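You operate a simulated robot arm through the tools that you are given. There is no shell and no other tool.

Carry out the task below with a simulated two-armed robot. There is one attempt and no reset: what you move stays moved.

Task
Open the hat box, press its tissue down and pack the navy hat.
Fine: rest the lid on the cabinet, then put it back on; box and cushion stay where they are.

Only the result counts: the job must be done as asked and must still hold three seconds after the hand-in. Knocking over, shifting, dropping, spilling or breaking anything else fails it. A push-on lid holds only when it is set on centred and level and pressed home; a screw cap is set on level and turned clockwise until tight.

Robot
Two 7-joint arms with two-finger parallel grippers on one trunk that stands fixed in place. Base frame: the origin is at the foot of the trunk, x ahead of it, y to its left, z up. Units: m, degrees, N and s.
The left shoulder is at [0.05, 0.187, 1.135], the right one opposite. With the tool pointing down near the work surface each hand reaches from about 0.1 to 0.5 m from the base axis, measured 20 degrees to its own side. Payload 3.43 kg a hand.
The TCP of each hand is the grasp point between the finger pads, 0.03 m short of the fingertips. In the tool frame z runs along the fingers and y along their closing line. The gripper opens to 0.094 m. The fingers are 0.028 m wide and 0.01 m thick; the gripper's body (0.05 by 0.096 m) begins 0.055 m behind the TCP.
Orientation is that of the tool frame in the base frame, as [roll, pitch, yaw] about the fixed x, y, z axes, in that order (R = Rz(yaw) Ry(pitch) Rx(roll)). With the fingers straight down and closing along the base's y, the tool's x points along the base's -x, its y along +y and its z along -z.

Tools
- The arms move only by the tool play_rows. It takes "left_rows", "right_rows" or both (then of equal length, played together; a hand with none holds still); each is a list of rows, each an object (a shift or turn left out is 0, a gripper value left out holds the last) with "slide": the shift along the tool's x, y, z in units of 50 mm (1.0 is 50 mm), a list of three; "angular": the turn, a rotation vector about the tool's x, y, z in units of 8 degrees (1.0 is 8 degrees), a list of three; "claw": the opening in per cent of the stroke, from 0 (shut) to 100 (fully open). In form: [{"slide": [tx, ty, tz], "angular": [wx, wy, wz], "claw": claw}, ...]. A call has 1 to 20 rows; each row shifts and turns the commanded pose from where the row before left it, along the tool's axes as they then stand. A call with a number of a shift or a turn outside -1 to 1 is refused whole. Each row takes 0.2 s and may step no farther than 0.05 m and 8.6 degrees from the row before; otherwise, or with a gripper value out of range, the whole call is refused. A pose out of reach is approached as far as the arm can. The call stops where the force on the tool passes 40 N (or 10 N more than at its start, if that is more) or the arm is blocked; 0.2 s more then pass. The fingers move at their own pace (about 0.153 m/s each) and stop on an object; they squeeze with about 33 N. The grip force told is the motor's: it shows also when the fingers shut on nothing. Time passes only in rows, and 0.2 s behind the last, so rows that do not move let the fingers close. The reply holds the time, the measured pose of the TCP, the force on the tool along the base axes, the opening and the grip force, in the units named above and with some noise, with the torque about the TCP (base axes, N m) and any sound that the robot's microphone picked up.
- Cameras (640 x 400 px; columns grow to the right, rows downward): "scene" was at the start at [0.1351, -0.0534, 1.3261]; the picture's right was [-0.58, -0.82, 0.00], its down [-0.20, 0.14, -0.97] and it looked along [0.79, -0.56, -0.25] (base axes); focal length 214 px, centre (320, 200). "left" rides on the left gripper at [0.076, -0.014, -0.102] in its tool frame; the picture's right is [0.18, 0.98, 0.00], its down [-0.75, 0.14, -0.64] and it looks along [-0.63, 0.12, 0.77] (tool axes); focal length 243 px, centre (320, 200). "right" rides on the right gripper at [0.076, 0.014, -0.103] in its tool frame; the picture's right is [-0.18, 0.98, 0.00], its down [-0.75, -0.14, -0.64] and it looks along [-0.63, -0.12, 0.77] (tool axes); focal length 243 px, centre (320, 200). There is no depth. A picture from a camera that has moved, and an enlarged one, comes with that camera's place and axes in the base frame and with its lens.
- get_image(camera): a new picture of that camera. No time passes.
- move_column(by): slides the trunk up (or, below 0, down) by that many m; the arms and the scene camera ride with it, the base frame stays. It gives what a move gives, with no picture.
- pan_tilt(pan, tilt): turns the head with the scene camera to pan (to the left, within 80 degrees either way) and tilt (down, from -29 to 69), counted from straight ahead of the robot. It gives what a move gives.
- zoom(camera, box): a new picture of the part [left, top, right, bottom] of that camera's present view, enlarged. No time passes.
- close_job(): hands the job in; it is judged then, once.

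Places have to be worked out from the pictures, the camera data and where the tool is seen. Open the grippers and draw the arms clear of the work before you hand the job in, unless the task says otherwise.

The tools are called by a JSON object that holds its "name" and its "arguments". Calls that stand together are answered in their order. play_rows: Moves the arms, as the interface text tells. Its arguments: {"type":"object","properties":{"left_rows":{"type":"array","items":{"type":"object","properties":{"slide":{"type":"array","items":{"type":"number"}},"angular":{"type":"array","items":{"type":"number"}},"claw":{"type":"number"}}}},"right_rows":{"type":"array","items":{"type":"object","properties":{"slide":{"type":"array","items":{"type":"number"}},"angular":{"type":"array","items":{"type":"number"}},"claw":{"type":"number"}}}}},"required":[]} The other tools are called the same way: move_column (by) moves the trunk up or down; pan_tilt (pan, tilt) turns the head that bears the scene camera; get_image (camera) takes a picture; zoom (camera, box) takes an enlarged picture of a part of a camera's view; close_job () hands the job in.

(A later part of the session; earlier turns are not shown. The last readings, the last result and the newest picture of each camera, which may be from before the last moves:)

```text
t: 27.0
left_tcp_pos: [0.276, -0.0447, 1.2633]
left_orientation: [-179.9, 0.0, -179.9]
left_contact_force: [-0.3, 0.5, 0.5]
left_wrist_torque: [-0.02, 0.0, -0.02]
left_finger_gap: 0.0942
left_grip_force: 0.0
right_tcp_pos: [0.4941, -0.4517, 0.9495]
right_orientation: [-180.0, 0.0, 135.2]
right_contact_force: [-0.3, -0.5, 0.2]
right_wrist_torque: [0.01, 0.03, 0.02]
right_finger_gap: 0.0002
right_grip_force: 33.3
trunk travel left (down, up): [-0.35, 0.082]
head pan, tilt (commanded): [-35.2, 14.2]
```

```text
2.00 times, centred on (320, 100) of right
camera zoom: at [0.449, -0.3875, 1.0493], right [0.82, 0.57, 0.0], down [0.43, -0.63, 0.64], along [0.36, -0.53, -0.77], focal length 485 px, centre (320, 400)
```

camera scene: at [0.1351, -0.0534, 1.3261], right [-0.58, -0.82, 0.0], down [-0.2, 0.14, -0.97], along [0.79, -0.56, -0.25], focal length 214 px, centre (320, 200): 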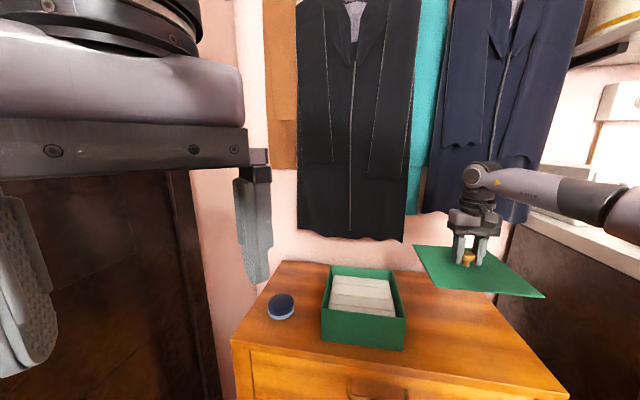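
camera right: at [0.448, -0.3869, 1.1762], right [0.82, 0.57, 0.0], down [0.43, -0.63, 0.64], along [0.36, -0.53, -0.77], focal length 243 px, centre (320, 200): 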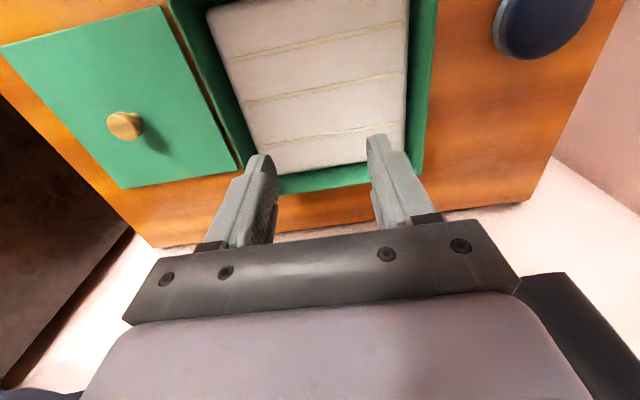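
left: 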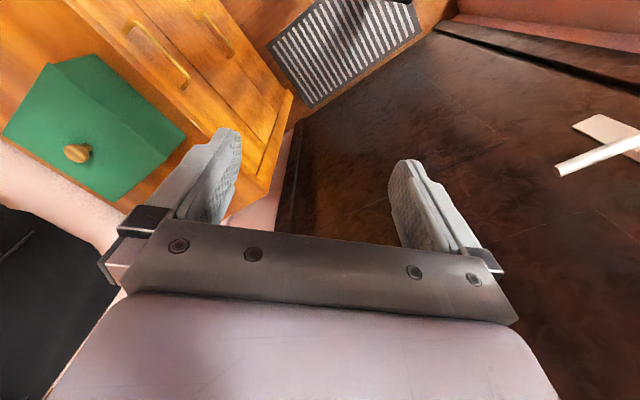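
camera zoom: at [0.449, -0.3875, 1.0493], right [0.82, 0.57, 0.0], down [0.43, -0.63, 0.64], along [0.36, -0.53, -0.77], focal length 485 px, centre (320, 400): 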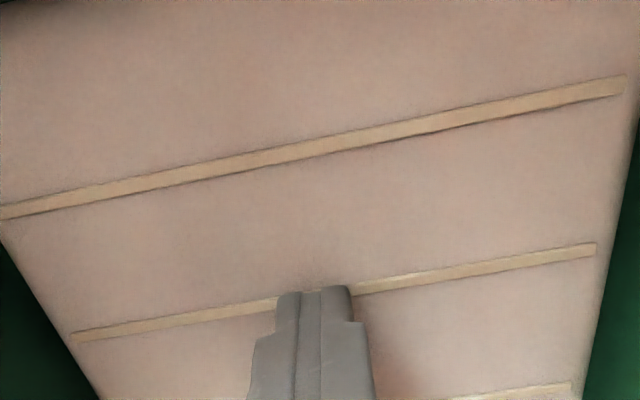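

Fingertips are about at the pad's centre seam, ~1 cm above it. Pressing down in 3 mm steps.

{"name": "play_rows", "arguments": {"right_rows": [{"slide": [0, 0, 0.06]}, {"slide": [0, 0, 0.06]}, {"slide": [0, 0, 0.06]}, {"slide": [0, 0, 0.06]}, {"slide": [0, 0, 0.06]}, {}]}}

```text
t: 28.4
left_tcp_pos: [0.276, -0.0438, 1.2631]
left_orientation: [179.9, 0.0, -180.0]
left_contact_force: [0.6, 0.2, 0.7]
left_wrist_torque: [-0.02, -0.02, 0.0]
left_finger_gap: 0.094
left_grip_force: 0.0
right_tcp_pos: [0.4948, -0.4495, 0.9332]
right_orientation: [-180.0, 0.0, 135.1]
right_contact_force: [0.7, 0.3, -0.1]
right_wrist_torque: [-0.01, -0.02, -0.02]
right_finger_gap: 0.0
right_grip_force: 33.5
trunk travel left (down, up): [-0.35, 0.082]
head pan, tilt (commanded): [-35.2, 14.2]
```

Not touching yet at tip z≈0.903. Continuing down.

{"name": "play_rows", "arguments": {"right_rows": [{"slide": [0, 0, 0.06]}, {"slide": [0, 0, 0.06]}, {"slide": [0, 0, 0.06]}, {}]}}

{"name": "zoom", "arguments": {"camera": "scene", "box": [310, 240, 420, 360]}}

```text
t: 29.4
left_tcp_pos: [0.2768, -0.0431, 1.2629]
left_orientation: [180.0, -0.1, -179.9]
left_contact_force: [-0.9, 0.4, -0.3]
left_wrist_torque: [-0.01, -0.02, 0.02]
left_finger_gap: 0.094
left_grip_force: 0.1
right_tcp_pos: [0.4928, -0.4502, 0.9251]
right_orientation: [-180.0, 0.0, 135.0]
right_contact_force: [-0.2, -0.4, 0.8]
right_wrist_torque: [-0.01, -0.06, 0.02]
right_finger_gap: 0.0
right_grip_force: 32.9
trunk travel left (down, up): [-0.35, 0.082]
head pan, tilt (commanded): [-35.2, 14.2]
```

```text
3.33 times, centred on (365, 300) of scene
camera zoom: at [0.1351, -0.0533, 1.3261], right [-0.58, -0.82, 0.0], down [-0.2, 0.14, -0.97], along [0.79, -0.56, -0.25], focal length 715 px, centre (170, -133)
```

zoom: 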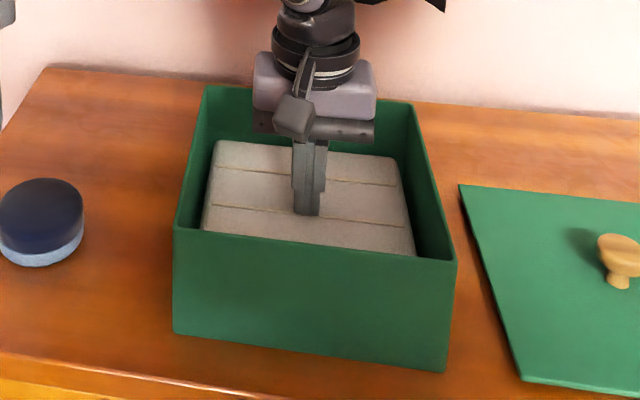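

The pad sinks evenly as a whole with little force. I keep pressing down to its stop.

{"name": "play_rows", "arguments": {"right_rows": [{"slide": [0, 0, 0.06]}, {"slide": [0, 0, 0.06]}, {"slide": [0, 0, 0.06]}, {"slide": [0, 0, 0.06]}, {}]}}

{"name": "zoom", "arguments": {"camera": "scene", "box": [310, 240, 420, 360]}}

```text
t: 30.6
left_tcp_pos: [0.2769, -0.0439, 1.2636]
left_orientation: [-180.0, 0.0, 180.0]
left_contact_force: [-0.3, 0.5, -0.1]
left_wrist_torque: [0.01, 0.01, 0.01]
left_finger_gap: 0.0939
left_grip_force: 0.2
right_tcp_pos: [0.4938, -0.4496, 0.9141]
right_orientation: [-180.0, 0.0, 135.1]
right_contact_force: [0.2, -0.1, 0.5]
right_wrist_torque: [-0.01, -0.01, 0.01]
right_finger_gap: 0.0
right_grip_force: 32.4
trunk travel left (down, up): [-0.35, 0.082]
head pan, tilt (commanded): [-35.2, 14.2]
```

```text
3.33 times, centred on (365, 300) of scene
camera zoom: at [0.1351, -0.0534, 1.3261], right [-0.58, -0.82, 0.0], down [-0.2, 0.14, -0.97], along [0.79, -0.56, -0.25], focal length 715 px, centre (170, -133)
```

zoom: 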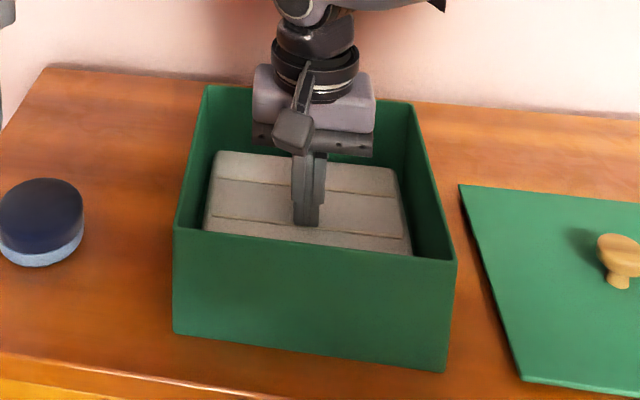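

{"name": "play_rows", "arguments": {"right_rows": [{"slide": [0, 0, 0.06]}, {"slide": [0, 0, 0.06]}, {"slide": [0, 0, 0.06]}, {}]}}

{"name": "zoom", "arguments": {"camera": "scene", "box": [310, 240, 420, 360]}}

```text
t: 31.6
left_tcp_pos: [0.2772, -0.0439, 1.264]
left_orientation: [180.0, 0.0, -180.0]
left_contact_force: [-0.1, 0.3, 0.2]
left_wrist_torque: [-0.03, -0.01, -0.06]
left_finger_gap: 0.0941
left_grip_force: 0.1
right_tcp_pos: [0.494, -0.4504, 0.9055]
right_orientation: [179.9, 0.1, 134.9]
right_contact_force: [0.7, -2.7, 6.1]
right_wrist_torque: [-0.06, 0.03, 0.01]
right_finger_gap: 0.0
right_grip_force: 33.1
trunk travel left (down, up): [-0.35, 0.082]
head pan, tilt (commanded): [-35.2, 14.2]
```

```text
3.33 times, centred on (365, 300) of scene
camera zoom: at [0.1346, -0.0532, 1.3263], right [-0.58, -0.82, 0.0], down [-0.2, 0.14, -0.97], along [0.79, -0.56, -0.25], focal length 715 px, centre (170, -133)
```

zoom: 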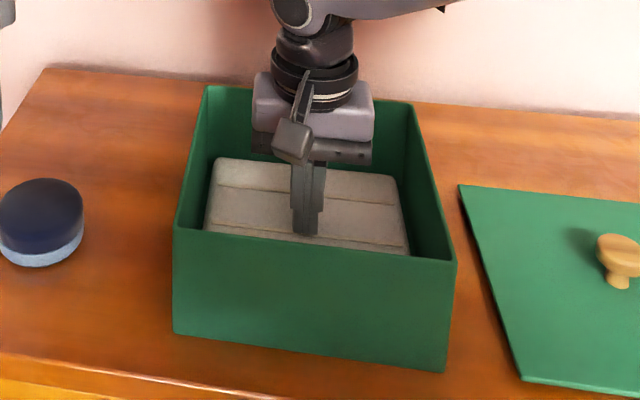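

Force is rising (6 N) – probably near the stop. I press 2 mm more to confirm.

{"name": "play_rows", "arguments": {"right_rows": [{"slide": [0, 0, 0.02]}, {"slide": [0, 0, 0.02]}, {}]}}

{"name": "zoom", "arguments": {"camera": "scene", "box": [310, 240, 420, 360]}}

```text
t: 32.4
left_tcp_pos: [0.2743, -0.0431, 1.2635]
left_orientation: [-180.0, 0.1, 180.0]
left_contact_force: [-0.4, 0.4, -0.3]
left_wrist_torque: [-0.02, -0.01, 0.0]
left_finger_gap: 0.0942
left_grip_force: 0.0
right_tcp_pos: [0.4925, -0.4502, 0.9041]
right_orientation: [179.9, 0.2, 135.1]
right_contact_force: [-0.3, -5.6, 16.2]
right_wrist_torque: [-0.12, -0.01, -0.06]
right_finger_gap: 0.0001
right_grip_force: 33.5
trunk travel left (down, up): [-0.35, 0.082]
head pan, tilt (commanded): [-35.2, 14.2]
```

```text
3.33 times, centred on (365, 300) of scene
camera zoom: at [0.1338, -0.0527, 1.3265], right [-0.58, -0.82, 0.0], down [-0.2, 0.14, -0.97], along [0.79, -0.56, -0.24], focal length 715 px, centre (170, -133)
```

zoom: 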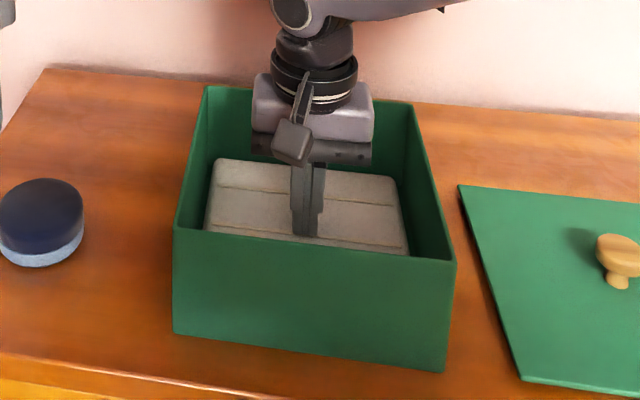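

Bottomed out (16 N at tip z≈0.875). I rise straight up and check the pad stays down.

{"name": "play_rows", "arguments": {"right_rows": [{"slide": [0, 0, -0.1]}, {"slide": [0, 0, -0.3]}, {"slide": [0, 0, -0.6]}, {"slide": [0, 0, -0.8]}, {"slide": [0, 0, -0.8]}, {"slide": [0, 0, -0.8]}, {}]}}

{"name": "zoom", "arguments": {"camera": "scene", "box": [310, 240, 420, 360]}}

{"name": "get_image", "arguments": {"camera": "right"}}

```text
t: 34.0
left_tcp_pos: [0.2759, -0.0439, 1.2634]
left_orientation: [-179.9, 0.0, 179.9]
left_contact_force: [-0.2, -0.4, -0.8]
left_wrist_torque: [0.02, 0.02, 0.01]
left_finger_gap: 0.094
left_grip_force: 0.1
right_tcp_pos: [0.4921, -0.4518, 1.0738]
right_orientation: [180.0, -0.1, 135.1]
right_contact_force: [0.1, 0.5, -0.3]
right_wrist_torque: [0.0, 0.0, -0.01]
right_finger_gap: 0.0
right_grip_force: 33.5
trunk travel left (down, up): [-0.35, 0.082]
head pan, tilt (commanded): [-35.2, 14.2]
```

```text
3.33 times, centred on (365, 300) of scene
camera zoom: at [0.1352, -0.0536, 1.3261], right [-0.58, -0.82, 0.0], down [-0.2, 0.14, -0.97], along [0.79, -0.56, -0.25], focal length 715 px, centre (170, -133)
```

zoom: 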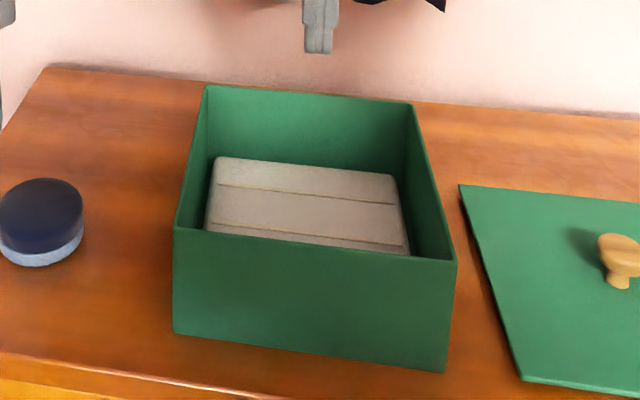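

```text
taken
camera right: at [0.4473, -0.3881, 1.1751], right [0.82, 0.57, 0.0], down [0.43, -0.63, 0.64], along [0.36, -0.53, -0.77], focal length 243 px, centre (320, 200)
```

right: 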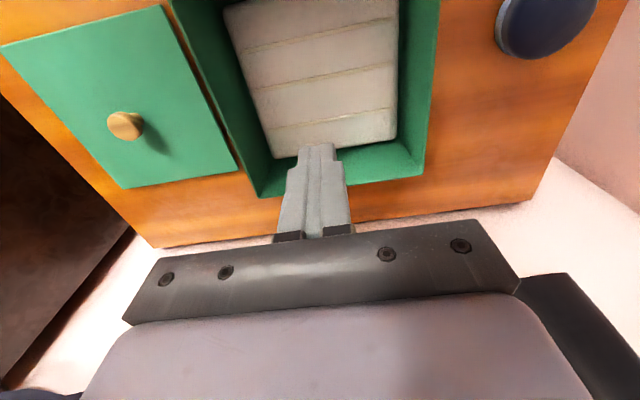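

The tissue stays down and the box hasn't shifted. Now I move toward the hat with the right hand fully open, while drawing the left hand away to its own side to keep clear.

{"name": "play_rows", "arguments": {"left_rows": [{"slide": [0, 0.5, 0]}, {"slide": [0, 0.8, 0]}, {"slide": [0, 0.8, 0]}, {"slide": [0, 0.8, 0]}, {"slide": [0, 0.5, 0]}, {}, {}, {}], "right_rows": [{"slide": [0, 0.4, -0.1], "claw": 100}, {"slide": [0.05, 0.6, -0.1], "claw": 100}, {"slide": [0.05, 0.7, 0]}, {"slide": [0.1, 0.7, 0]}, {"slide": [0.1, 0.7, 0]}, {"slide": [0.1, 0.6, 0]}, {"slide": [0.06, 0.4, 0]}, {}]}}

{"name": "get_image", "arguments": {"camera": "right"}}

{"name": "get_image", "arguments": {"camera": "scene"}}

```text
t: 34.6
left_tcp_pos: [0.2807, 0.0115, 1.2608]
left_orientation: [-179.8, 0.0, -177.8]
left_contact_force: [9.9, -10.3, 1.3]
left_wrist_torque: [1.09, 1.26, 1.13]
left_finger_gap: 0.0942
left_grip_force: 0.0
right_tcp_pos: [0.5239, -0.4165, 1.0836]
right_orientation: [-180.0, 0.0, 135.1]
right_contact_force: [0.4, 0.1, -0.5]
right_wrist_torque: [0.01, 0.03, 0.0]
right_finger_gap: 0.0942
right_grip_force: 0.1
trunk travel left (down, up): [-0.35, 0.082]
head pan, tilt (commanded): [-35.2, 14.2]
stopped in row 3 (left hand): the force on the tool passed its limit at 52 N (the readings are from after the stop); the commanded pose is now the measured one
```

```text
taken
camera right: at [0.4788, -0.3538, 1.1841], right [0.82, 0.57, 0.0], down [0.43, -0.63, 0.64], along [0.36, -0.53, -0.77], focal length 243 px, centre (320, 200)
```

right: 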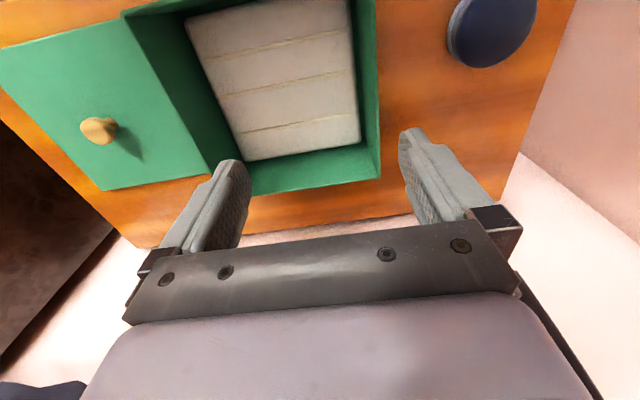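

```text
taken
camera scene: at [0.1361, -0.0521, 1.3269], right [-0.56, -0.83, 0.0], down [-0.2, 0.13, -0.97], along [0.8, -0.54, -0.24], focal length 214 px, centre (320, 200)
```

scene: 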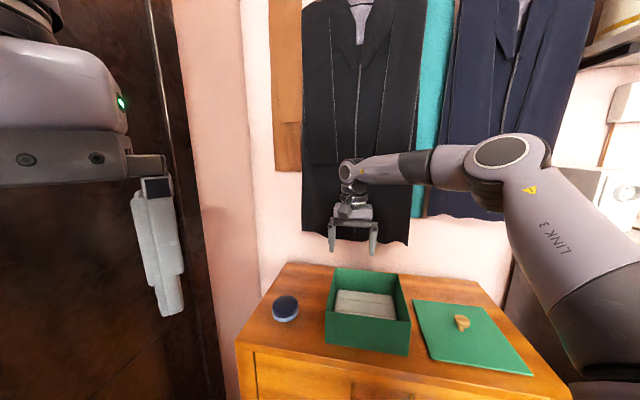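

The left arm bumped something (the head camera seems slightly turned, so likely the head). I look through the left camera before backing it off.

{"name": "get_image", "arguments": {"camera": "left"}}

{"name": "play_rows", "arguments": {"left_rows": [{"slide": [0, -0.4, 0]}, {"slide": [0, -0.6, 0]}, {}]}}

{"name": "get_image", "arguments": {"camera": "scene"}}

```text
taken
camera left: at [0.2063, -0.0048, 1.3641], right [-0.22, 0.97, 0.0], down [0.75, 0.17, 0.64], along [0.63, 0.14, -0.77], focal length 243 px, centre (320, 200)
```

left: 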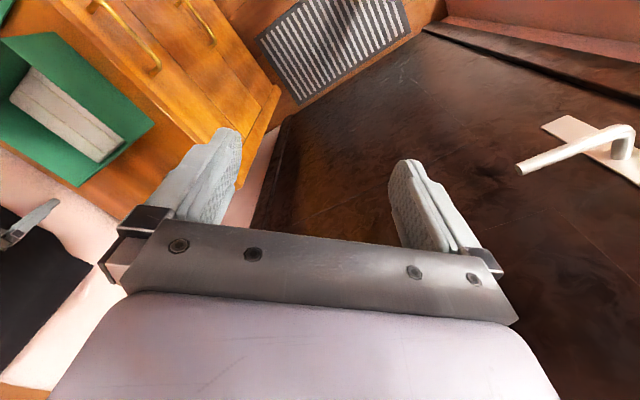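

```text
t: 35.4
left_tcp_pos: [0.2808, -0.0371, 1.2616]
left_orientation: [-179.8, 0.0, -178.3]
left_contact_force: [-0.3, 0.1, -0.3]
left_wrist_torque: [0.01, 0.0, 0.02]
left_finger_gap: 0.094
left_grip_force: 0.1
right_tcp_pos: [0.5234, -0.4172, 1.0835]
right_orientation: [-179.9, -0.1, 135.1]
right_contact_force: [0.6, -0.5, -0.5]
right_wrist_torque: [0.0, -0.01, -0.02]
right_finger_gap: 0.0942
right_grip_force: 0.2
trunk travel left (down, up): [-0.35, 0.082]
head pan, tilt (commanded): [-35.2, 14.2]
```

```text
taken
camera scene: at [0.1351, -0.0533, 1.3262], right [-0.58, -0.82, 0.0], down [-0.2, 0.14, -0.97], along [0.79, -0.56, -0.25], focal length 214 px, centre (320, 200)
```

scene: 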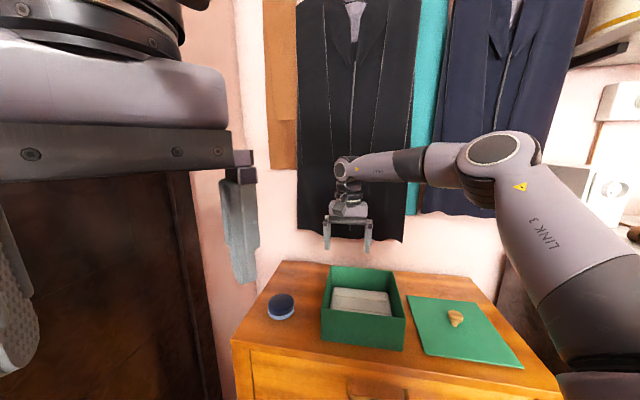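

The left arm is back at rest with no residual force and nothing in the scene has changed; I leave it there. Now the right hand continues alone to above the hat.

{"name": "play_rows", "arguments": {"right_rows": [{"slide": [0.09, 0.5, 0]}, {"slide": [0.09, 0.7, 0]}, {"slide": [0.09, 0.7, 0]}, {"slide": [0.09, 0.7, 0]}, {"slide": [0.09, 0.7, 0]}, {"slide": [0, 0.4, 0]}, {}]}}

{"name": "get_image", "arguments": {"camera": "right"}}

{"name": "get_image", "arguments": {"camera": "scene"}}

```text
t: 37.0
left_tcp_pos: [0.2811, -0.0359, 1.2625]
left_orientation: [-179.8, 0.2, -178.2]
left_contact_force: [-0.3, 0.1, -0.6]
left_wrist_torque: [-0.01, 0.0, 0.0]
left_finger_gap: 0.0941
left_grip_force: 0.1
right_tcp_pos: [0.5596, -0.301, 1.0737]
right_orientation: [179.9, 0.1, 135.0]
right_contact_force: [-0.5, -0.9, 0.8]
right_wrist_torque: [0.01, -0.01, -0.01]
right_finger_gap: 0.094
right_grip_force: 0.0
right hand out of reach, approached as far as the arm can: row 3, 4, 5, 6
trunk travel left (down, up): [-0.35, 0.082]
head pan, tilt (commanded): [-35.2, 14.2]
```

```text
taken
camera right: at [0.5153, -0.237, 1.1744], right [0.82, 0.57, 0.0], down [0.43, -0.63, 0.64], along [0.36, -0.53, -0.77], focal length 243 px, centre (320, 200)
```

right: 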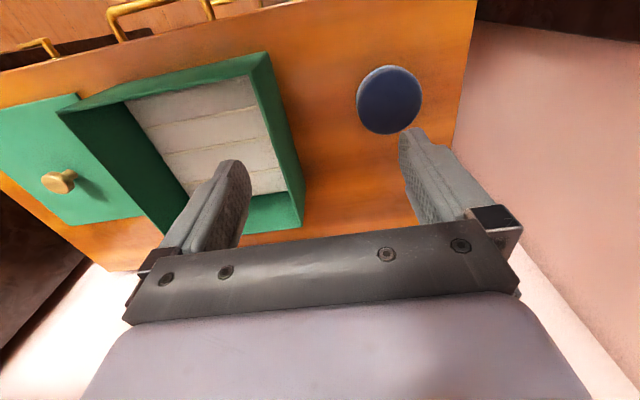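

```text
taken
camera scene: at [0.135, -0.0533, 1.3262], right [-0.58, -0.82, 0.0], down [-0.2, 0.14, -0.97], along [0.79, -0.56, -0.25], focal length 214 px, centre (320, 200)
```

scene: 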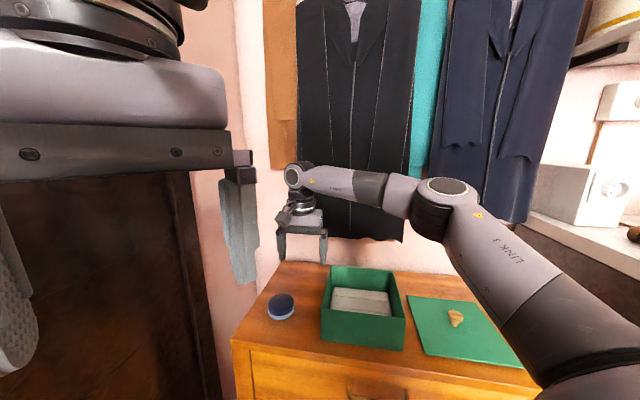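

At z≈1.07 with the tool upright, the arm runs out of reach at [0.56, -0.30]; the hat is at about [0.637, -0.269]. I'll turn the hand to yaw ≈172 (pointing radially) and tilt the fingers outward ~20°, which brings the wrist nearer the shoulder.

{"name": "play_rows", "arguments": {"right_rows": [{"angular": [0, 0, -0.925]}, {"angular": [0, 0, -0.925]}, {"angular": [0, 0, -0.925]}, {"angular": [0, 0, -0.925]}, {"angular": [0, 0, -0.925]}, {}]}}

```text
t: 38.4
left_tcp_pos: [0.2811, -0.0361, 1.2623]
left_orientation: [-179.9, 0.1, -178.2]
left_contact_force: [-0.6, 0.4, -0.1]
left_wrist_torque: [-0.02, 0.05, 0.01]
left_finger_gap: 0.094
left_grip_force: 0.1
right_tcp_pos: [0.5599, -0.2981, 1.0734]
right_orientation: [180.0, 0.1, 172.2]
right_contact_force: [0.7, -0.2, -0.4]
right_wrist_torque: [-0.01, 0.0, 0.0]
right_finger_gap: 0.0941
right_grip_force: 0.1
trunk travel left (down, up): [-0.35, 0.082]
head pan, tilt (commanded): [-35.2, 14.2]
```

Yaw is 172 now and the commanded pose appears to be the reached one. Now tilting 20° outward.

{"name": "play_rows", "arguments": {"right_rows": [{"angular": [0, -0.833, 0]}, {"angular": [0, -0.833, 0]}, {"angular": [0, -0.833, 0]}, {}]}}

{"name": "get_image", "arguments": {"camera": "right"}}

{"name": "get_image", "arguments": {"camera": "scene"}}

```text
t: 39.4
left_tcp_pos: [0.2814, -0.0365, 1.2618]
left_orientation: [-179.9, 0.0, -178.3]
left_contact_force: [0.6, 0.1, 0.1]
left_wrist_torque: [-0.02, -0.01, -0.01]
left_finger_gap: 0.094
left_grip_force: 0.0
right_tcp_pos: [0.5602, -0.299, 1.0742]
right_orientation: [180.0, 20.1, 172.0]
right_contact_force: [-0.2, -0.4, 0.9]
right_wrist_torque: [-0.02, -0.02, 0.0]
right_finger_gap: 0.0941
right_grip_force: 0.0
trunk travel left (down, up): [-0.35, 0.082]
head pan, tilt (commanded): [-35.2, 14.2]
```

```text
taken
camera right: at [0.456, -0.2708, 1.1419], right [0.31, 0.95, 0.06], down [0.46, -0.21, 0.86], along [0.83, -0.24, -0.5], focal length 243 px, centre (320, 200)
```

right: 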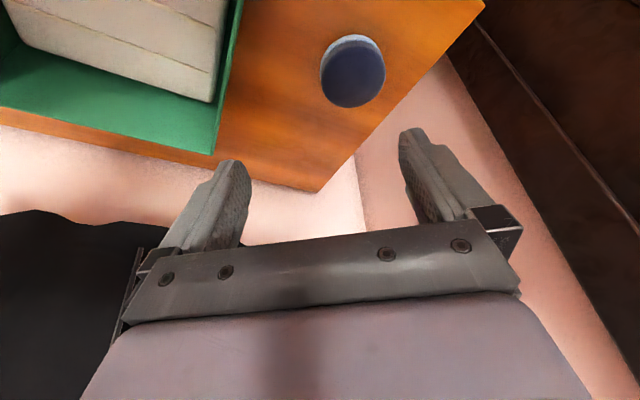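

```text
taken
camera scene: at [0.1352, -0.0534, 1.3261], right [-0.58, -0.82, 0.0], down [-0.2, 0.14, -0.97], along [0.79, -0.56, -0.25], focal length 214 px, centre (320, 200)
```

scene: 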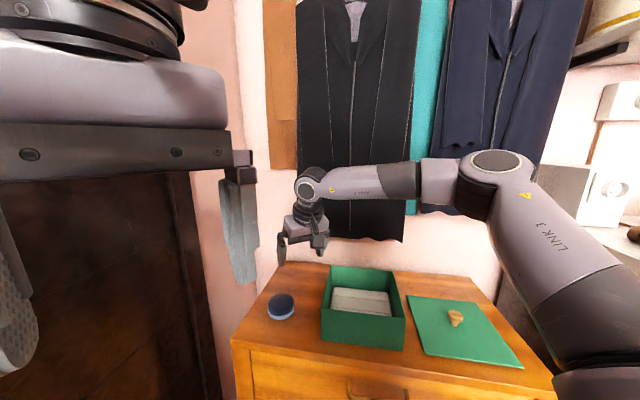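

With the tilt, the hat again works out at about [0.638, -0.270]. I move down and outward to a point above it (TCP ≈ [0.638, -0.270, 0.96]).

{"name": "play_rows", "arguments": {"right_rows": [{"slide": [-0.12, 0.158, 0.528]}, {"slide": [-0.12, 0.158, 0.528]}, {"slide": [-0.12, 0.158, 0.528]}, {"slide": [-0.12, 0.158, 0.528]}, {"slide": [-0.12, 0.158, 0.528]}, {}]}}

{"name": "get_image", "arguments": {"camera": "right"}}

{"name": "zoom", "arguments": {"camera": "scene", "box": [240, 200, 400, 340]}}

```text
t: 40.8
left_tcp_pos: [0.2804, -0.0353, 1.2621]
left_orientation: [-179.9, 0.0, -178.2]
left_contact_force: [0.5, 0.4, 0.8]
left_wrist_torque: [-0.01, 0.0, 0.03]
left_finger_gap: 0.094
left_grip_force: 0.1
right_tcp_pos: [0.6042, -0.2852, 0.9706]
right_orientation: [179.8, 20.0, 172.1]
right_contact_force: [-0.1, -0.2, 0.5]
right_wrist_torque: [-0.02, 0.0, -0.01]
right_finger_gap: 0.0944
right_grip_force: 0.1
right hand out of reach, approached as far as the arm can: row 4, 5
trunk travel left (down, up): [-0.35, 0.082]
head pan, tilt (commanded): [-35.2, 14.2]
```

```text
taken
camera right: at [0.5, -0.2576, 1.0391], right [0.31, 0.95, 0.06], down [0.46, -0.21, 0.86], along [0.83, -0.23, -0.5], focal length 243 px, centre (320, 200)
```

right: 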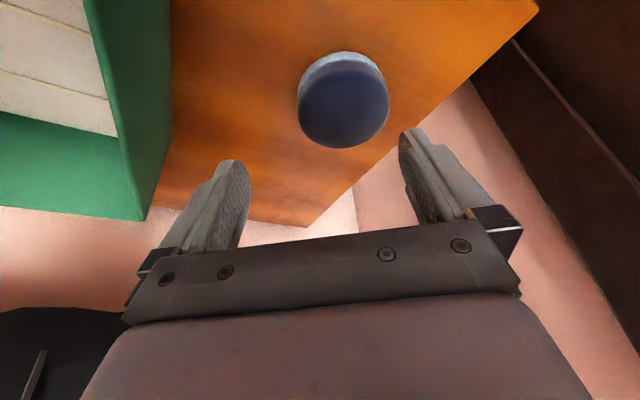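

```text
2.86 times, centred on (320, 270) of scene
camera zoom: at [0.135, -0.0533, 1.3262], right [-0.58, -0.82, 0.0], down [-0.2, 0.14, -0.97], along [0.79, -0.56, -0.25], focal length 613 px, centre (320, 0)
```

zoom: 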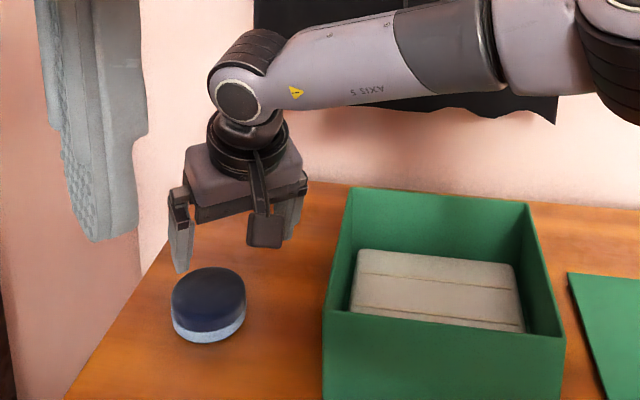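

With 20° tilt the limit is about [0.604, -0.285]. More tilt plus a lower shoulder should give the missing 2–3 cm. I back the hand off along the tool, then lower the trunk by 0.1 m.

{"name": "play_rows", "arguments": {"right_rows": [{"slide": [0, -0.04, -0.7]}, {"slide": [0, -0.04, -0.8]}, {"slide": [0, -0.04, -0.8]}, {}]}}

{"name": "get_image", "arguments": {"camera": "scene"}}

```text
t: 41.8
left_tcp_pos: [0.2809, -0.0371, 1.2621]
left_orientation: [-179.8, 0.0, -178.2]
left_contact_force: [0.0, 0.0, 0.9]
left_wrist_torque: [0.0, 0.01, 0.0]
left_finger_gap: 0.0937
left_grip_force: 0.1
right_tcp_pos: [0.5638, -0.2872, 1.0759]
right_orientation: [-179.9, 20.1, 172.0]
right_contact_force: [-0.2, 0.8, -0.2]
right_wrist_torque: [0.02, 0.03, -0.01]
right_finger_gap: 0.0939
right_grip_force: 0.1
trunk travel left (down, up): [-0.35, 0.082]
head pan, tilt (commanded): [-35.2, 14.2]
```

```text
taken
camera scene: at [0.1353, -0.0535, 1.3261], right [-0.58, -0.82, 0.0], down [-0.2, 0.14, -0.97], along [0.79, -0.56, -0.25], focal length 214 px, centre (320, 200)
```

scene: 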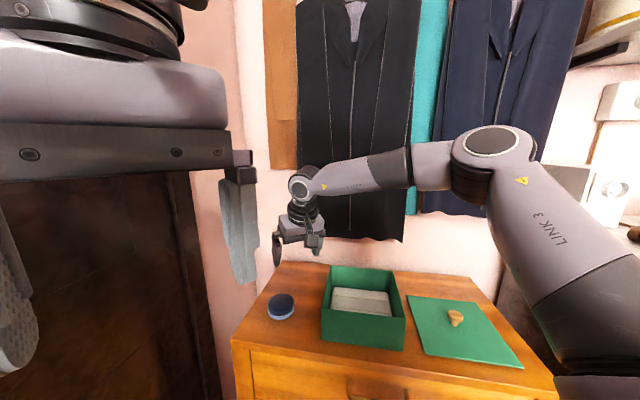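

The bump was the left hand's camera against the robot's own head, so no outside object was touched. Lowering the trunk 0.1 m: right TCP will come to z≈0.976, clear of everything.

{"name": "move_column", "arguments": {"by": -0.1}}

{"name": "get_image", "arguments": {"camera": "scene"}}

{"name": "get_image", "arguments": {"camera": "right"}}

```text
t: 43.1
left_tcp_pos: [0.2814, -0.037, 1.1625]
left_orientation: [-179.8, 0.1, -178.2]
left_contact_force: [-1.2, 0.2, 0.0]
left_wrist_torque: [0.05, 0.0, 0.01]
left_finger_gap: 0.0942
left_grip_force: 0.0
right_tcp_pos: [0.5627, -0.2876, 0.9771]
right_orientation: [180.0, 20.0, 172.1]
right_contact_force: [1.0, 0.2, -0.1]
right_wrist_torque: [-0.03, 0.01, -0.01]
right_finger_gap: 0.0941
right_grip_force: 0.0
trunk travel left (down, up): [-0.25, 0.182]
head pan, tilt (commanded): [-35.2, 14.2]
```

```text
taken
camera scene: at [0.1349, -0.0533, 1.2262], right [-0.58, -0.82, 0.0], down [-0.2, 0.14, -0.97], along [0.79, -0.56, -0.25], focal length 214 px, centre (320, 200)
```

scene: 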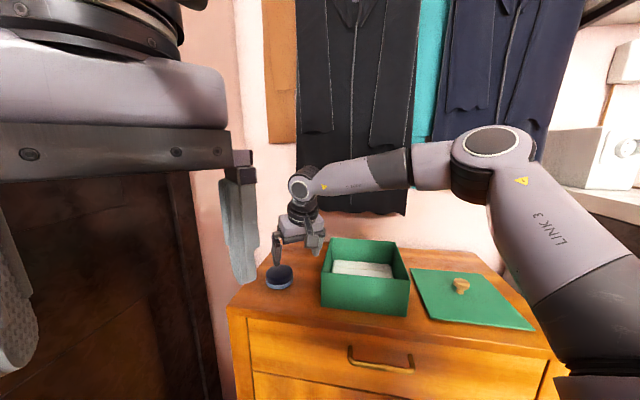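

```text
taken
camera right: at [0.4593, -0.2595, 1.0447], right [0.31, 0.95, 0.06], down [0.46, -0.21, 0.86], along [0.83, -0.24, -0.5], focal length 243 px, centre (320, 200)
```

right: 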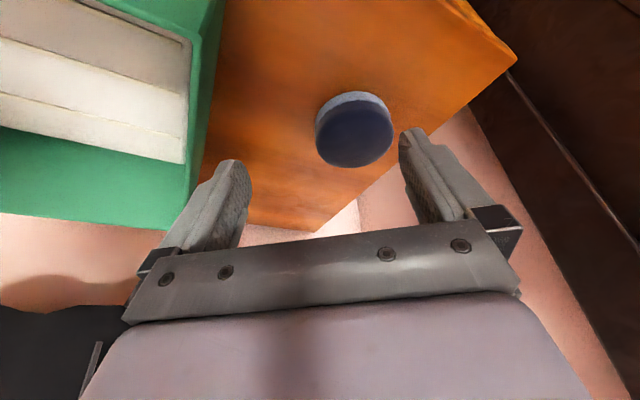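

Let me look closer at the hat's side from these lower views to see whether the pale band is a separate cushion.

{"name": "zoom", "arguments": {"camera": "right", "box": [290, 70, 420, 180]}}

{"name": "zoom", "arguments": {"camera": "scene", "box": [255, 255, 305, 300]}}

```text
3.64 times, centred on (355, 125) of right
camera zoom: at [0.4593, -0.2595, 1.0447], right [0.31, 0.95, 0.06], down [0.46, -0.21, 0.86], along [0.83, -0.24, -0.5], focal length 882 px, centre (193, 473)
```

zoom: 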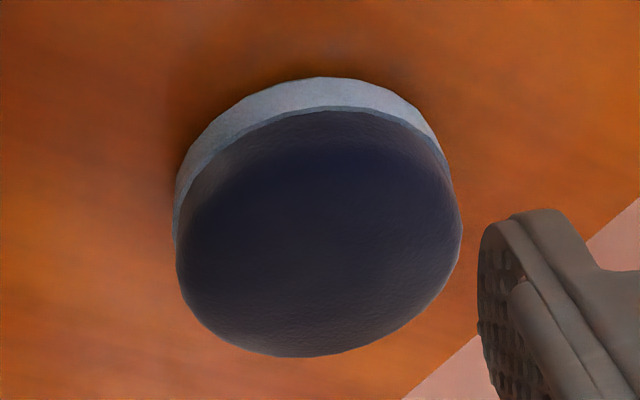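

```text
8.89 times, centred on (280, 278) of scene
camera zoom: at [0.1349, -0.0533, 1.2262], right [-0.58, -0.82, 0.0], down [-0.2, 0.14, -0.97], along [0.79, -0.56, -0.25], focal length 1906 px, centre (676, -489)
```

zoom: 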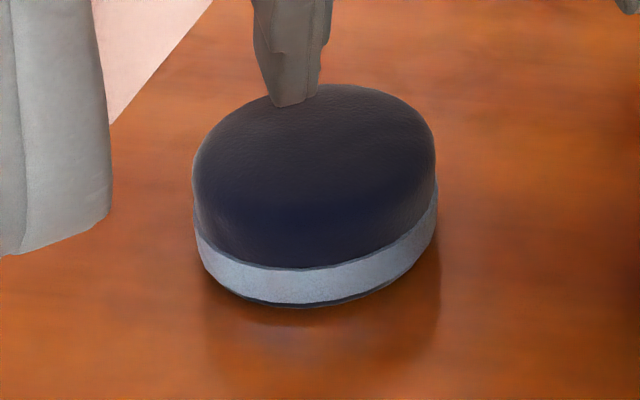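

The band is flush with the crown, so I can't tell ribbon from cushion; I'll grip only the navy part (z above ~0.867) so it works either way. Best estimate of the hat axis is [0.633, -0.270], diameter ~75 mm. Tilting to 32° first.

{"name": "play_rows", "arguments": {"right_rows": [{"angular": [0, -0.75, 0]}, {"angular": [0, -0.75, 0]}, {}]}}

```text
t: 44.0
left_tcp_pos: [0.2802, -0.0361, 1.1623]
left_orientation: [-179.9, 0.1, -178.3]
left_contact_force: [0.2, -0.2, -0.2]
left_wrist_torque: [0.02, -0.01, -0.05]
left_finger_gap: 0.0943
left_grip_force: 0.2
right_tcp_pos: [0.5644, -0.2876, 0.9761]
right_orientation: [-180.0, 32.1, 172.0]
right_contact_force: [1.2, 0.2, 0.8]
right_wrist_torque: [0.02, 0.04, 0.02]
right_finger_gap: 0.0943
right_grip_force: 0.0
trunk travel left (down, up): [-0.25, 0.182]
head pan, tilt (commanded): [-35.2, 14.2]
```

Now to a point above the hat at z≈0.95 (tips stay over its crown).

{"name": "play_rows", "arguments": {"right_rows": [{"slide": [-0.193, 0.179, 0.325]}, {"slide": [-0.193, 0.179, 0.325]}, {"slide": [-0.193, 0.179, 0.325]}, {}]}}

{"name": "get_image", "arguments": {"camera": "right"}}

{"name": "zoom", "arguments": {"camera": "scene", "box": [240, 180, 360, 300]}}

```text
t: 45.0
left_tcp_pos: [0.2815, -0.0355, 1.1612]
left_orientation: [-179.7, 0.1, -178.2]
left_contact_force: [0.1, -0.6, -0.1]
left_wrist_torque: [0.02, -0.02, -0.01]
left_finger_gap: 0.094
left_grip_force: 0.1
right_tcp_pos: [0.618, -0.2688, 0.9488]
right_orientation: [-179.9, 32.0, 171.9]
right_contact_force: [0.1, 0.1, 0.5]
right_wrist_torque: [0.03, 0.0, 0.03]
right_finger_gap: 0.0942
right_grip_force: 0.0
trunk travel left (down, up): [-0.25, 0.182]
head pan, tilt (commanded): [-35.2, 14.2]
```

```text
taken
camera right: at [0.5014, -0.2386, 0.994], right [0.29, 0.95, 0.1], down [0.28, -0.18, 0.94], along [0.92, -0.25, -0.32], focal length 243 px, centre (320, 200)
```

right: 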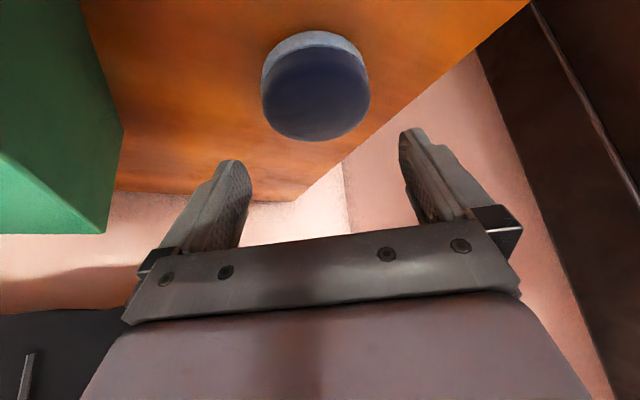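

```text
3.33 times, centred on (300, 240) of scene
camera zoom: at [0.1351, -0.0533, 1.2262], right [-0.58, -0.82, 0.0], down [-0.2, 0.14, -0.97], along [0.79, -0.56, -0.25], focal length 715 px, centre (387, 67)
```

zoom: 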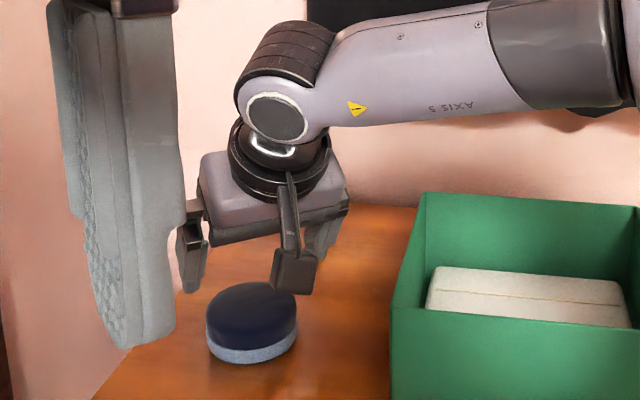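

In reach now. The hat is ~2 mm off in tool y. I correct and go halfway down to check the straddle.

{"name": "play_rows", "arguments": {"right_rows": [{"slide": [0.13, 0.032, 0.2]}, {"slide": [0.125, 0, 0.2]}, {}]}}

{"name": "zoom", "arguments": {"camera": "right", "box": [200, 20, 480, 220]}}

{"name": "zoom", "arguments": {"camera": "scene", "box": [250, 220, 330, 300]}}

```text
t: 45.8
left_tcp_pos: [0.2805, -0.0359, 1.1628]
left_orientation: [-179.8, 0.1, -178.3]
left_contact_force: [0.3, -0.5, 0.3]
left_wrist_torque: [0.03, 0.01, -0.02]
left_finger_gap: 0.0937
left_grip_force: 0.1
right_tcp_pos: [0.6184, -0.268, 0.9255]
right_orientation: [-180.0, 32.1, 172.1]
right_contact_force: [0.2, 0.0, 0.3]
right_wrist_torque: [0.02, -0.01, 0.0]
right_finger_gap: 0.0939
right_grip_force: 0.0
trunk travel left (down, up): [-0.25, 0.182]
head pan, tilt (commanded): [-35.2, 14.2]
```

```text
2.00 times, centred on (340, 120) of right
camera zoom: at [0.5013, -0.2368, 0.9705], right [0.29, 0.95, 0.1], down [0.28, -0.18, 0.94], along [0.92, -0.25, -0.32], focal length 485 px, centre (280, 360)
```

zoom: 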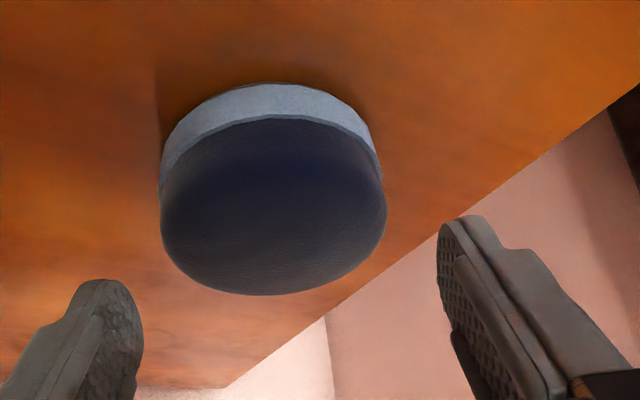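

```text
5.00 times, centred on (290, 260) of scene
camera zoom: at [0.1351, -0.0534, 1.2262], right [-0.58, -0.82, 0.0], down [-0.2, 0.14, -0.97], along [0.79, -0.56, -0.25], focal length 1072 px, centre (470, -100)
```

zoom: 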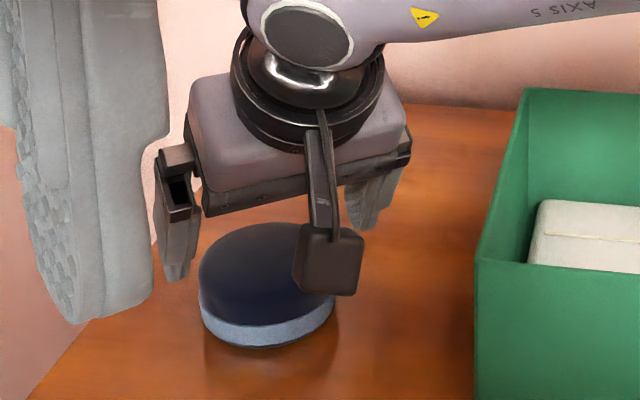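

Straddle looks right, within about 1 mm sideways. I descend to TCP z≈0.903, so the fingertips cover only the navy crown, then narrow the fingers a little and check.

{"name": "play_rows", "arguments": {"right_rows": [{"slide": [0.078, 0.017, 0.216]}, {"slide": [0.078, 0.017, 0.216]}, {"claw": 92}, {}]}}

{"name": "zoom", "arguments": {"camera": "right", "box": [200, 20, 480, 220]}}

{"name": "zoom", "arguments": {"camera": "scene", "box": [250, 220, 330, 300]}}

```text
t: 46.8
left_tcp_pos: [0.2806, -0.0371, 1.162]
left_orientation: [-179.9, 0.0, -178.1]
left_contact_force: [0.5, -0.6, -0.5]
left_wrist_torque: [-0.01, 0.02, 0.0]
left_finger_gap: 0.0941
left_grip_force: 0.1
right_tcp_pos: [0.6225, -0.2656, 0.9054]
right_orientation: [-180.0, 32.0, 172.0]
right_contact_force: [1.1, 0.1, -0.1]
right_wrist_torque: [0.0, 0.0, -0.03]
right_finger_gap: 0.0863
right_grip_force: 0.1
trunk travel left (down, up): [-0.25, 0.182]
head pan, tilt (commanded): [-35.2, 14.2]
```

```text
2.00 times, centred on (340, 120) of right
camera zoom: at [0.5059, -0.2357, 0.9494], right [0.29, 0.95, 0.1], down [0.28, -0.18, 0.94], along [0.92, -0.25, -0.32], focal length 485 px, centre (280, 360)
```

zoom: 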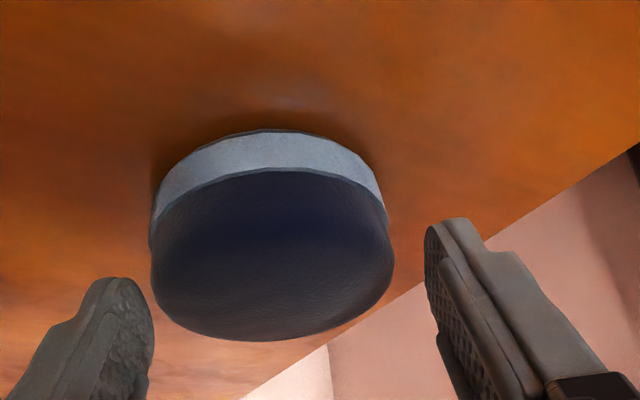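

```text
5.00 times, centred on (290, 260) of scene
camera zoom: at [0.1351, -0.0534, 1.2261], right [-0.58, -0.82, 0.0], down [-0.2, 0.14, -0.97], along [0.79, -0.56, -0.25], focal length 1072 px, centre (470, -100)
```

zoom: 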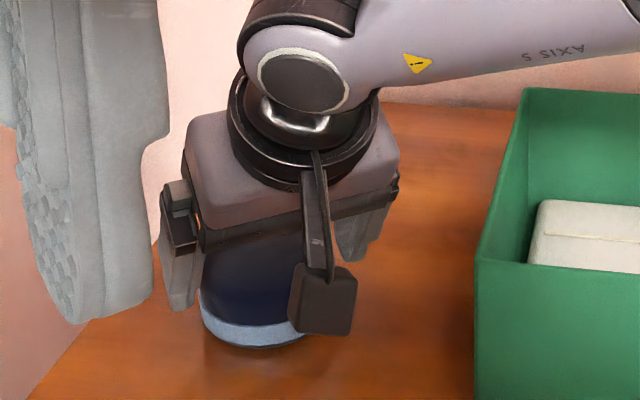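

The fingertips straddle the crown: tip centre is over the hat's axis with the lowest corner just above the band. I nudge 1 mm sideways and 2 mm down, then close slowly.

{"name": "play_rows", "arguments": {"right_rows": [{"slide": [0.02, -0.024, 0.034]}, {"claw": 86}, {"claw": 82}, {"claw": 78}, {"claw": 70}, {"claw": 60}, {"claw": 60}]}}

{"name": "zoom", "arguments": {"camera": "right", "box": [200, 20, 480, 220]}}

{"name": "zoom", "arguments": {"camera": "scene", "box": [250, 220, 330, 300]}}

```text
t: 48.4
left_tcp_pos: [0.2814, -0.0366, 1.1626]
left_orientation: [-179.8, 0.1, -178.2]
left_contact_force: [0.7, -0.1, 0.2]
left_wrist_torque: [0.02, 0.01, 0.0]
left_finger_gap: 0.094
left_grip_force: 0.2
right_tcp_pos: [0.6219, -0.2673, 0.9024]
right_orientation: [179.9, 31.9, 172.0]
right_contact_force: [0.4, -0.8, 1.7]
right_wrist_torque: [0.03, -0.03, 0.0]
right_finger_gap: 0.0743
right_grip_force: 32.7
trunk travel left (down, up): [-0.25, 0.182]
head pan, tilt (commanded): [-35.2, 14.2]
```

```text
2.00 times, centred on (340, 120) of right
camera zoom: at [0.5057, -0.2372, 0.9478], right [0.29, 0.95, 0.1], down [0.28, -0.18, 0.94], along [0.92, -0.25, -0.32], focal length 485 px, centre (280, 360)
```

zoom: 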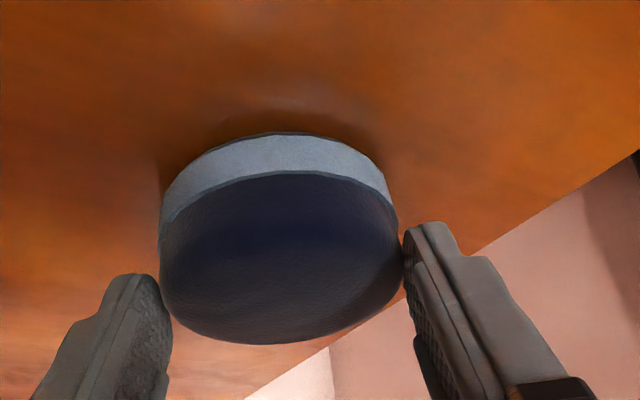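

```text
5.00 times, centred on (290, 260) of scene
camera zoom: at [0.135, -0.0534, 1.2262], right [-0.58, -0.82, 0.0], down [-0.2, 0.14, -0.97], along [0.79, -0.56, -0.25], focal length 1072 px, centre (470, -100)
```

zoom: 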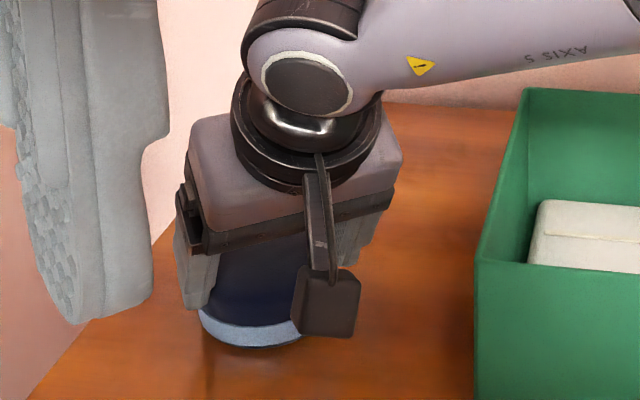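

Gripped at 74 mm with 33 N. Now a slow straight lift of 15 mm, then a look.

{"name": "play_rows", "arguments": {"right_rows": [{"slide": [-0.053, 0, -0.0848]}, {"slide": [-0.053, 0, -0.0848]}, {"slide": [-0.053, 0, -0.0848]}, {}]}}

{"name": "zoom", "arguments": {"camera": "right", "box": [200, 20, 480, 220]}}

{"name": "zoom", "arguments": {"camera": "scene", "box": [250, 220, 330, 300]}}

```text
t: 49.4
left_tcp_pos: [0.2816, -0.0365, 1.1619]
left_orientation: [-179.8, 0.0, -178.1]
left_contact_force: [0.0, 0.6, 0.5]
left_wrist_torque: [0.01, 0.0, -0.02]
left_finger_gap: 0.0941
left_grip_force: 0.1
right_tcp_pos: [0.621, -0.2675, 0.9187]
right_orientation: [-179.9, 32.1, 172.1]
right_contact_force: [-0.2, -1.3, 0.4]
right_wrist_torque: [-0.01, 0.01, 0.0]
right_finger_gap: 0.0739
right_grip_force: 33.6
trunk travel left (down, up): [-0.25, 0.182]
head pan, tilt (commanded): [-35.2, 14.2]
```

```text
2.00 times, centred on (340, 120) of right
camera zoom: at [0.5054, -0.2371, 0.9621], right [0.29, 0.95, 0.1], down [0.28, -0.18, 0.94], along [0.92, -0.25, -0.32], focal length 485 px, centre (280, 360)
```

zoom: 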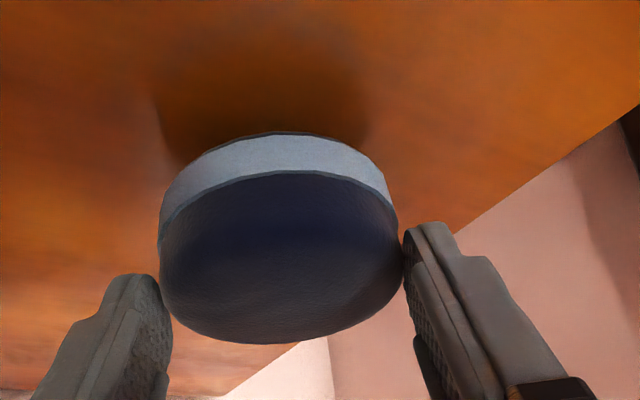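

```text
5.00 times, centred on (290, 260) of scene
camera zoom: at [0.1351, -0.0534, 1.2261], right [-0.58, -0.82, 0.0], down [-0.2, 0.14, -0.97], along [0.79, -0.56, -0.25], focal length 1072 px, centre (470, -100)
```

zoom: 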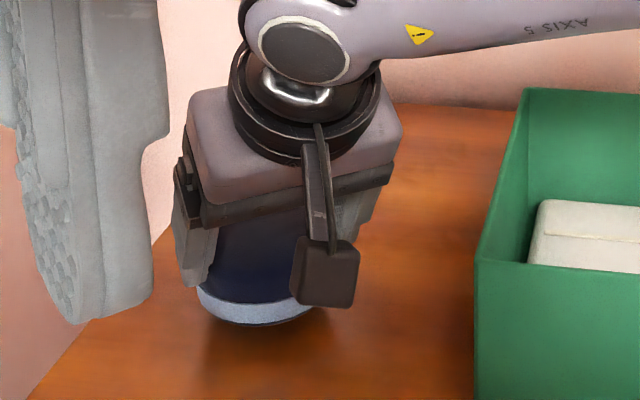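

The hat comes up whole and level (the band is part of it), nothing left under it. I draw it back along the tool axis (up and toward the robot) to z≈1.03.

{"name": "play_rows", "arguments": {"right_rows": [{"slide": [0, 0, -0.3]}, {"slide": [0, 0, -0.45]}, {"slide": [0, 0, -0.5]}, {"slide": [0, 0, -0.5]}, {"slide": [0, 0, -0.5]}, {"slide": [0, 0, -0.4]}, {}]}}

{"name": "get_image", "arguments": {"camera": "scene"}}

{"name": "get_image", "arguments": {"camera": "right"}}

```text
t: 51.0
left_tcp_pos: [0.281, -0.0362, 1.1628]
left_orientation: [-179.8, 0.1, -178.2]
left_contact_force: [-0.1, -0.4, -0.1]
left_wrist_torque: [0.01, -0.02, 0.01]
left_finger_gap: 0.0937
left_grip_force: 0.1
right_tcp_pos: [0.5535, -0.2581, 1.0301]
right_orientation: [-179.9, 32.0, 172.1]
right_contact_force: [-0.2, 0.5, -0.2]
right_wrist_torque: [0.03, 0.01, -0.01]
right_finger_gap: 0.0739
right_grip_force: 33.2
trunk travel left (down, up): [-0.25, 0.182]
head pan, tilt (commanded): [-35.2, 14.2]
```

```text
taken
camera scene: at [0.1351, -0.0534, 1.2261], right [-0.58, -0.82, 0.0], down [-0.2, 0.14, -0.97], along [0.79, -0.56, -0.25], focal length 214 px, centre (320, 200)
```

scene: 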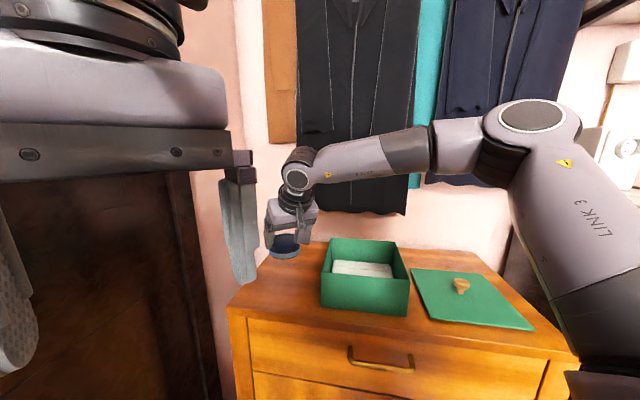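

```text
taken
camera right: at [0.4371, -0.2268, 1.0744], right [0.29, 0.95, 0.1], down [0.28, -0.18, 0.94], along [0.92, -0.25, -0.32], focal length 243 px, centre (320, 200)
```

right: 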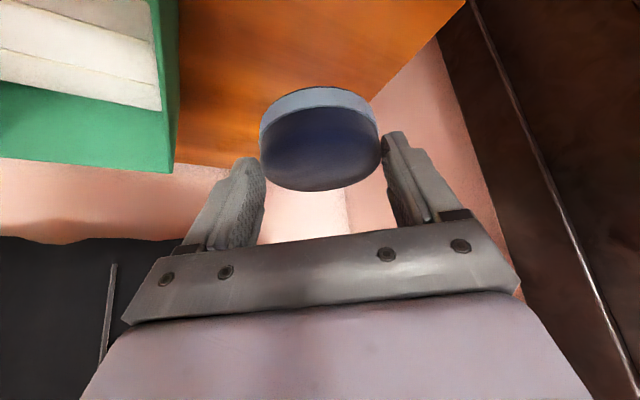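

Hat held firmly. Now I turn the hand about the vertical by -37° to yaw 135 (aligned with the box), keeping the 32° tilt so the hat stays level.

{"name": "play_rows", "arguments": {"right_rows": [{"angular": [0.49, 0, 0.784]}, {"angular": [0.49, 0, 0.784]}, {"angular": [0.49, 0, 0.784]}, {"angular": [0.49, 0, 0.784]}, {"angular": [0.49, 0, 0.784]}, {}]}}

```text
t: 52.4
left_tcp_pos: [0.2811, -0.0362, 1.1628]
left_orientation: [-179.7, 0.0, -178.2]
left_contact_force: [0.2, 0.0, 0.9]
left_wrist_torque: [-0.01, 0.01, 0.01]
left_finger_gap: 0.094
left_grip_force: 0.0
right_tcp_pos: [0.5518, -0.2595, 1.0293]
right_orientation: [179.9, 32.0, 134.9]
right_contact_force: [-1.0, -0.6, -0.8]
right_wrist_torque: [0.0, -0.01, 0.01]
right_finger_gap: 0.0738
right_grip_force: 33.2
trunk travel left (down, up): [-0.25, 0.182]
head pan, tilt (commanded): [-35.2, 14.2]
```

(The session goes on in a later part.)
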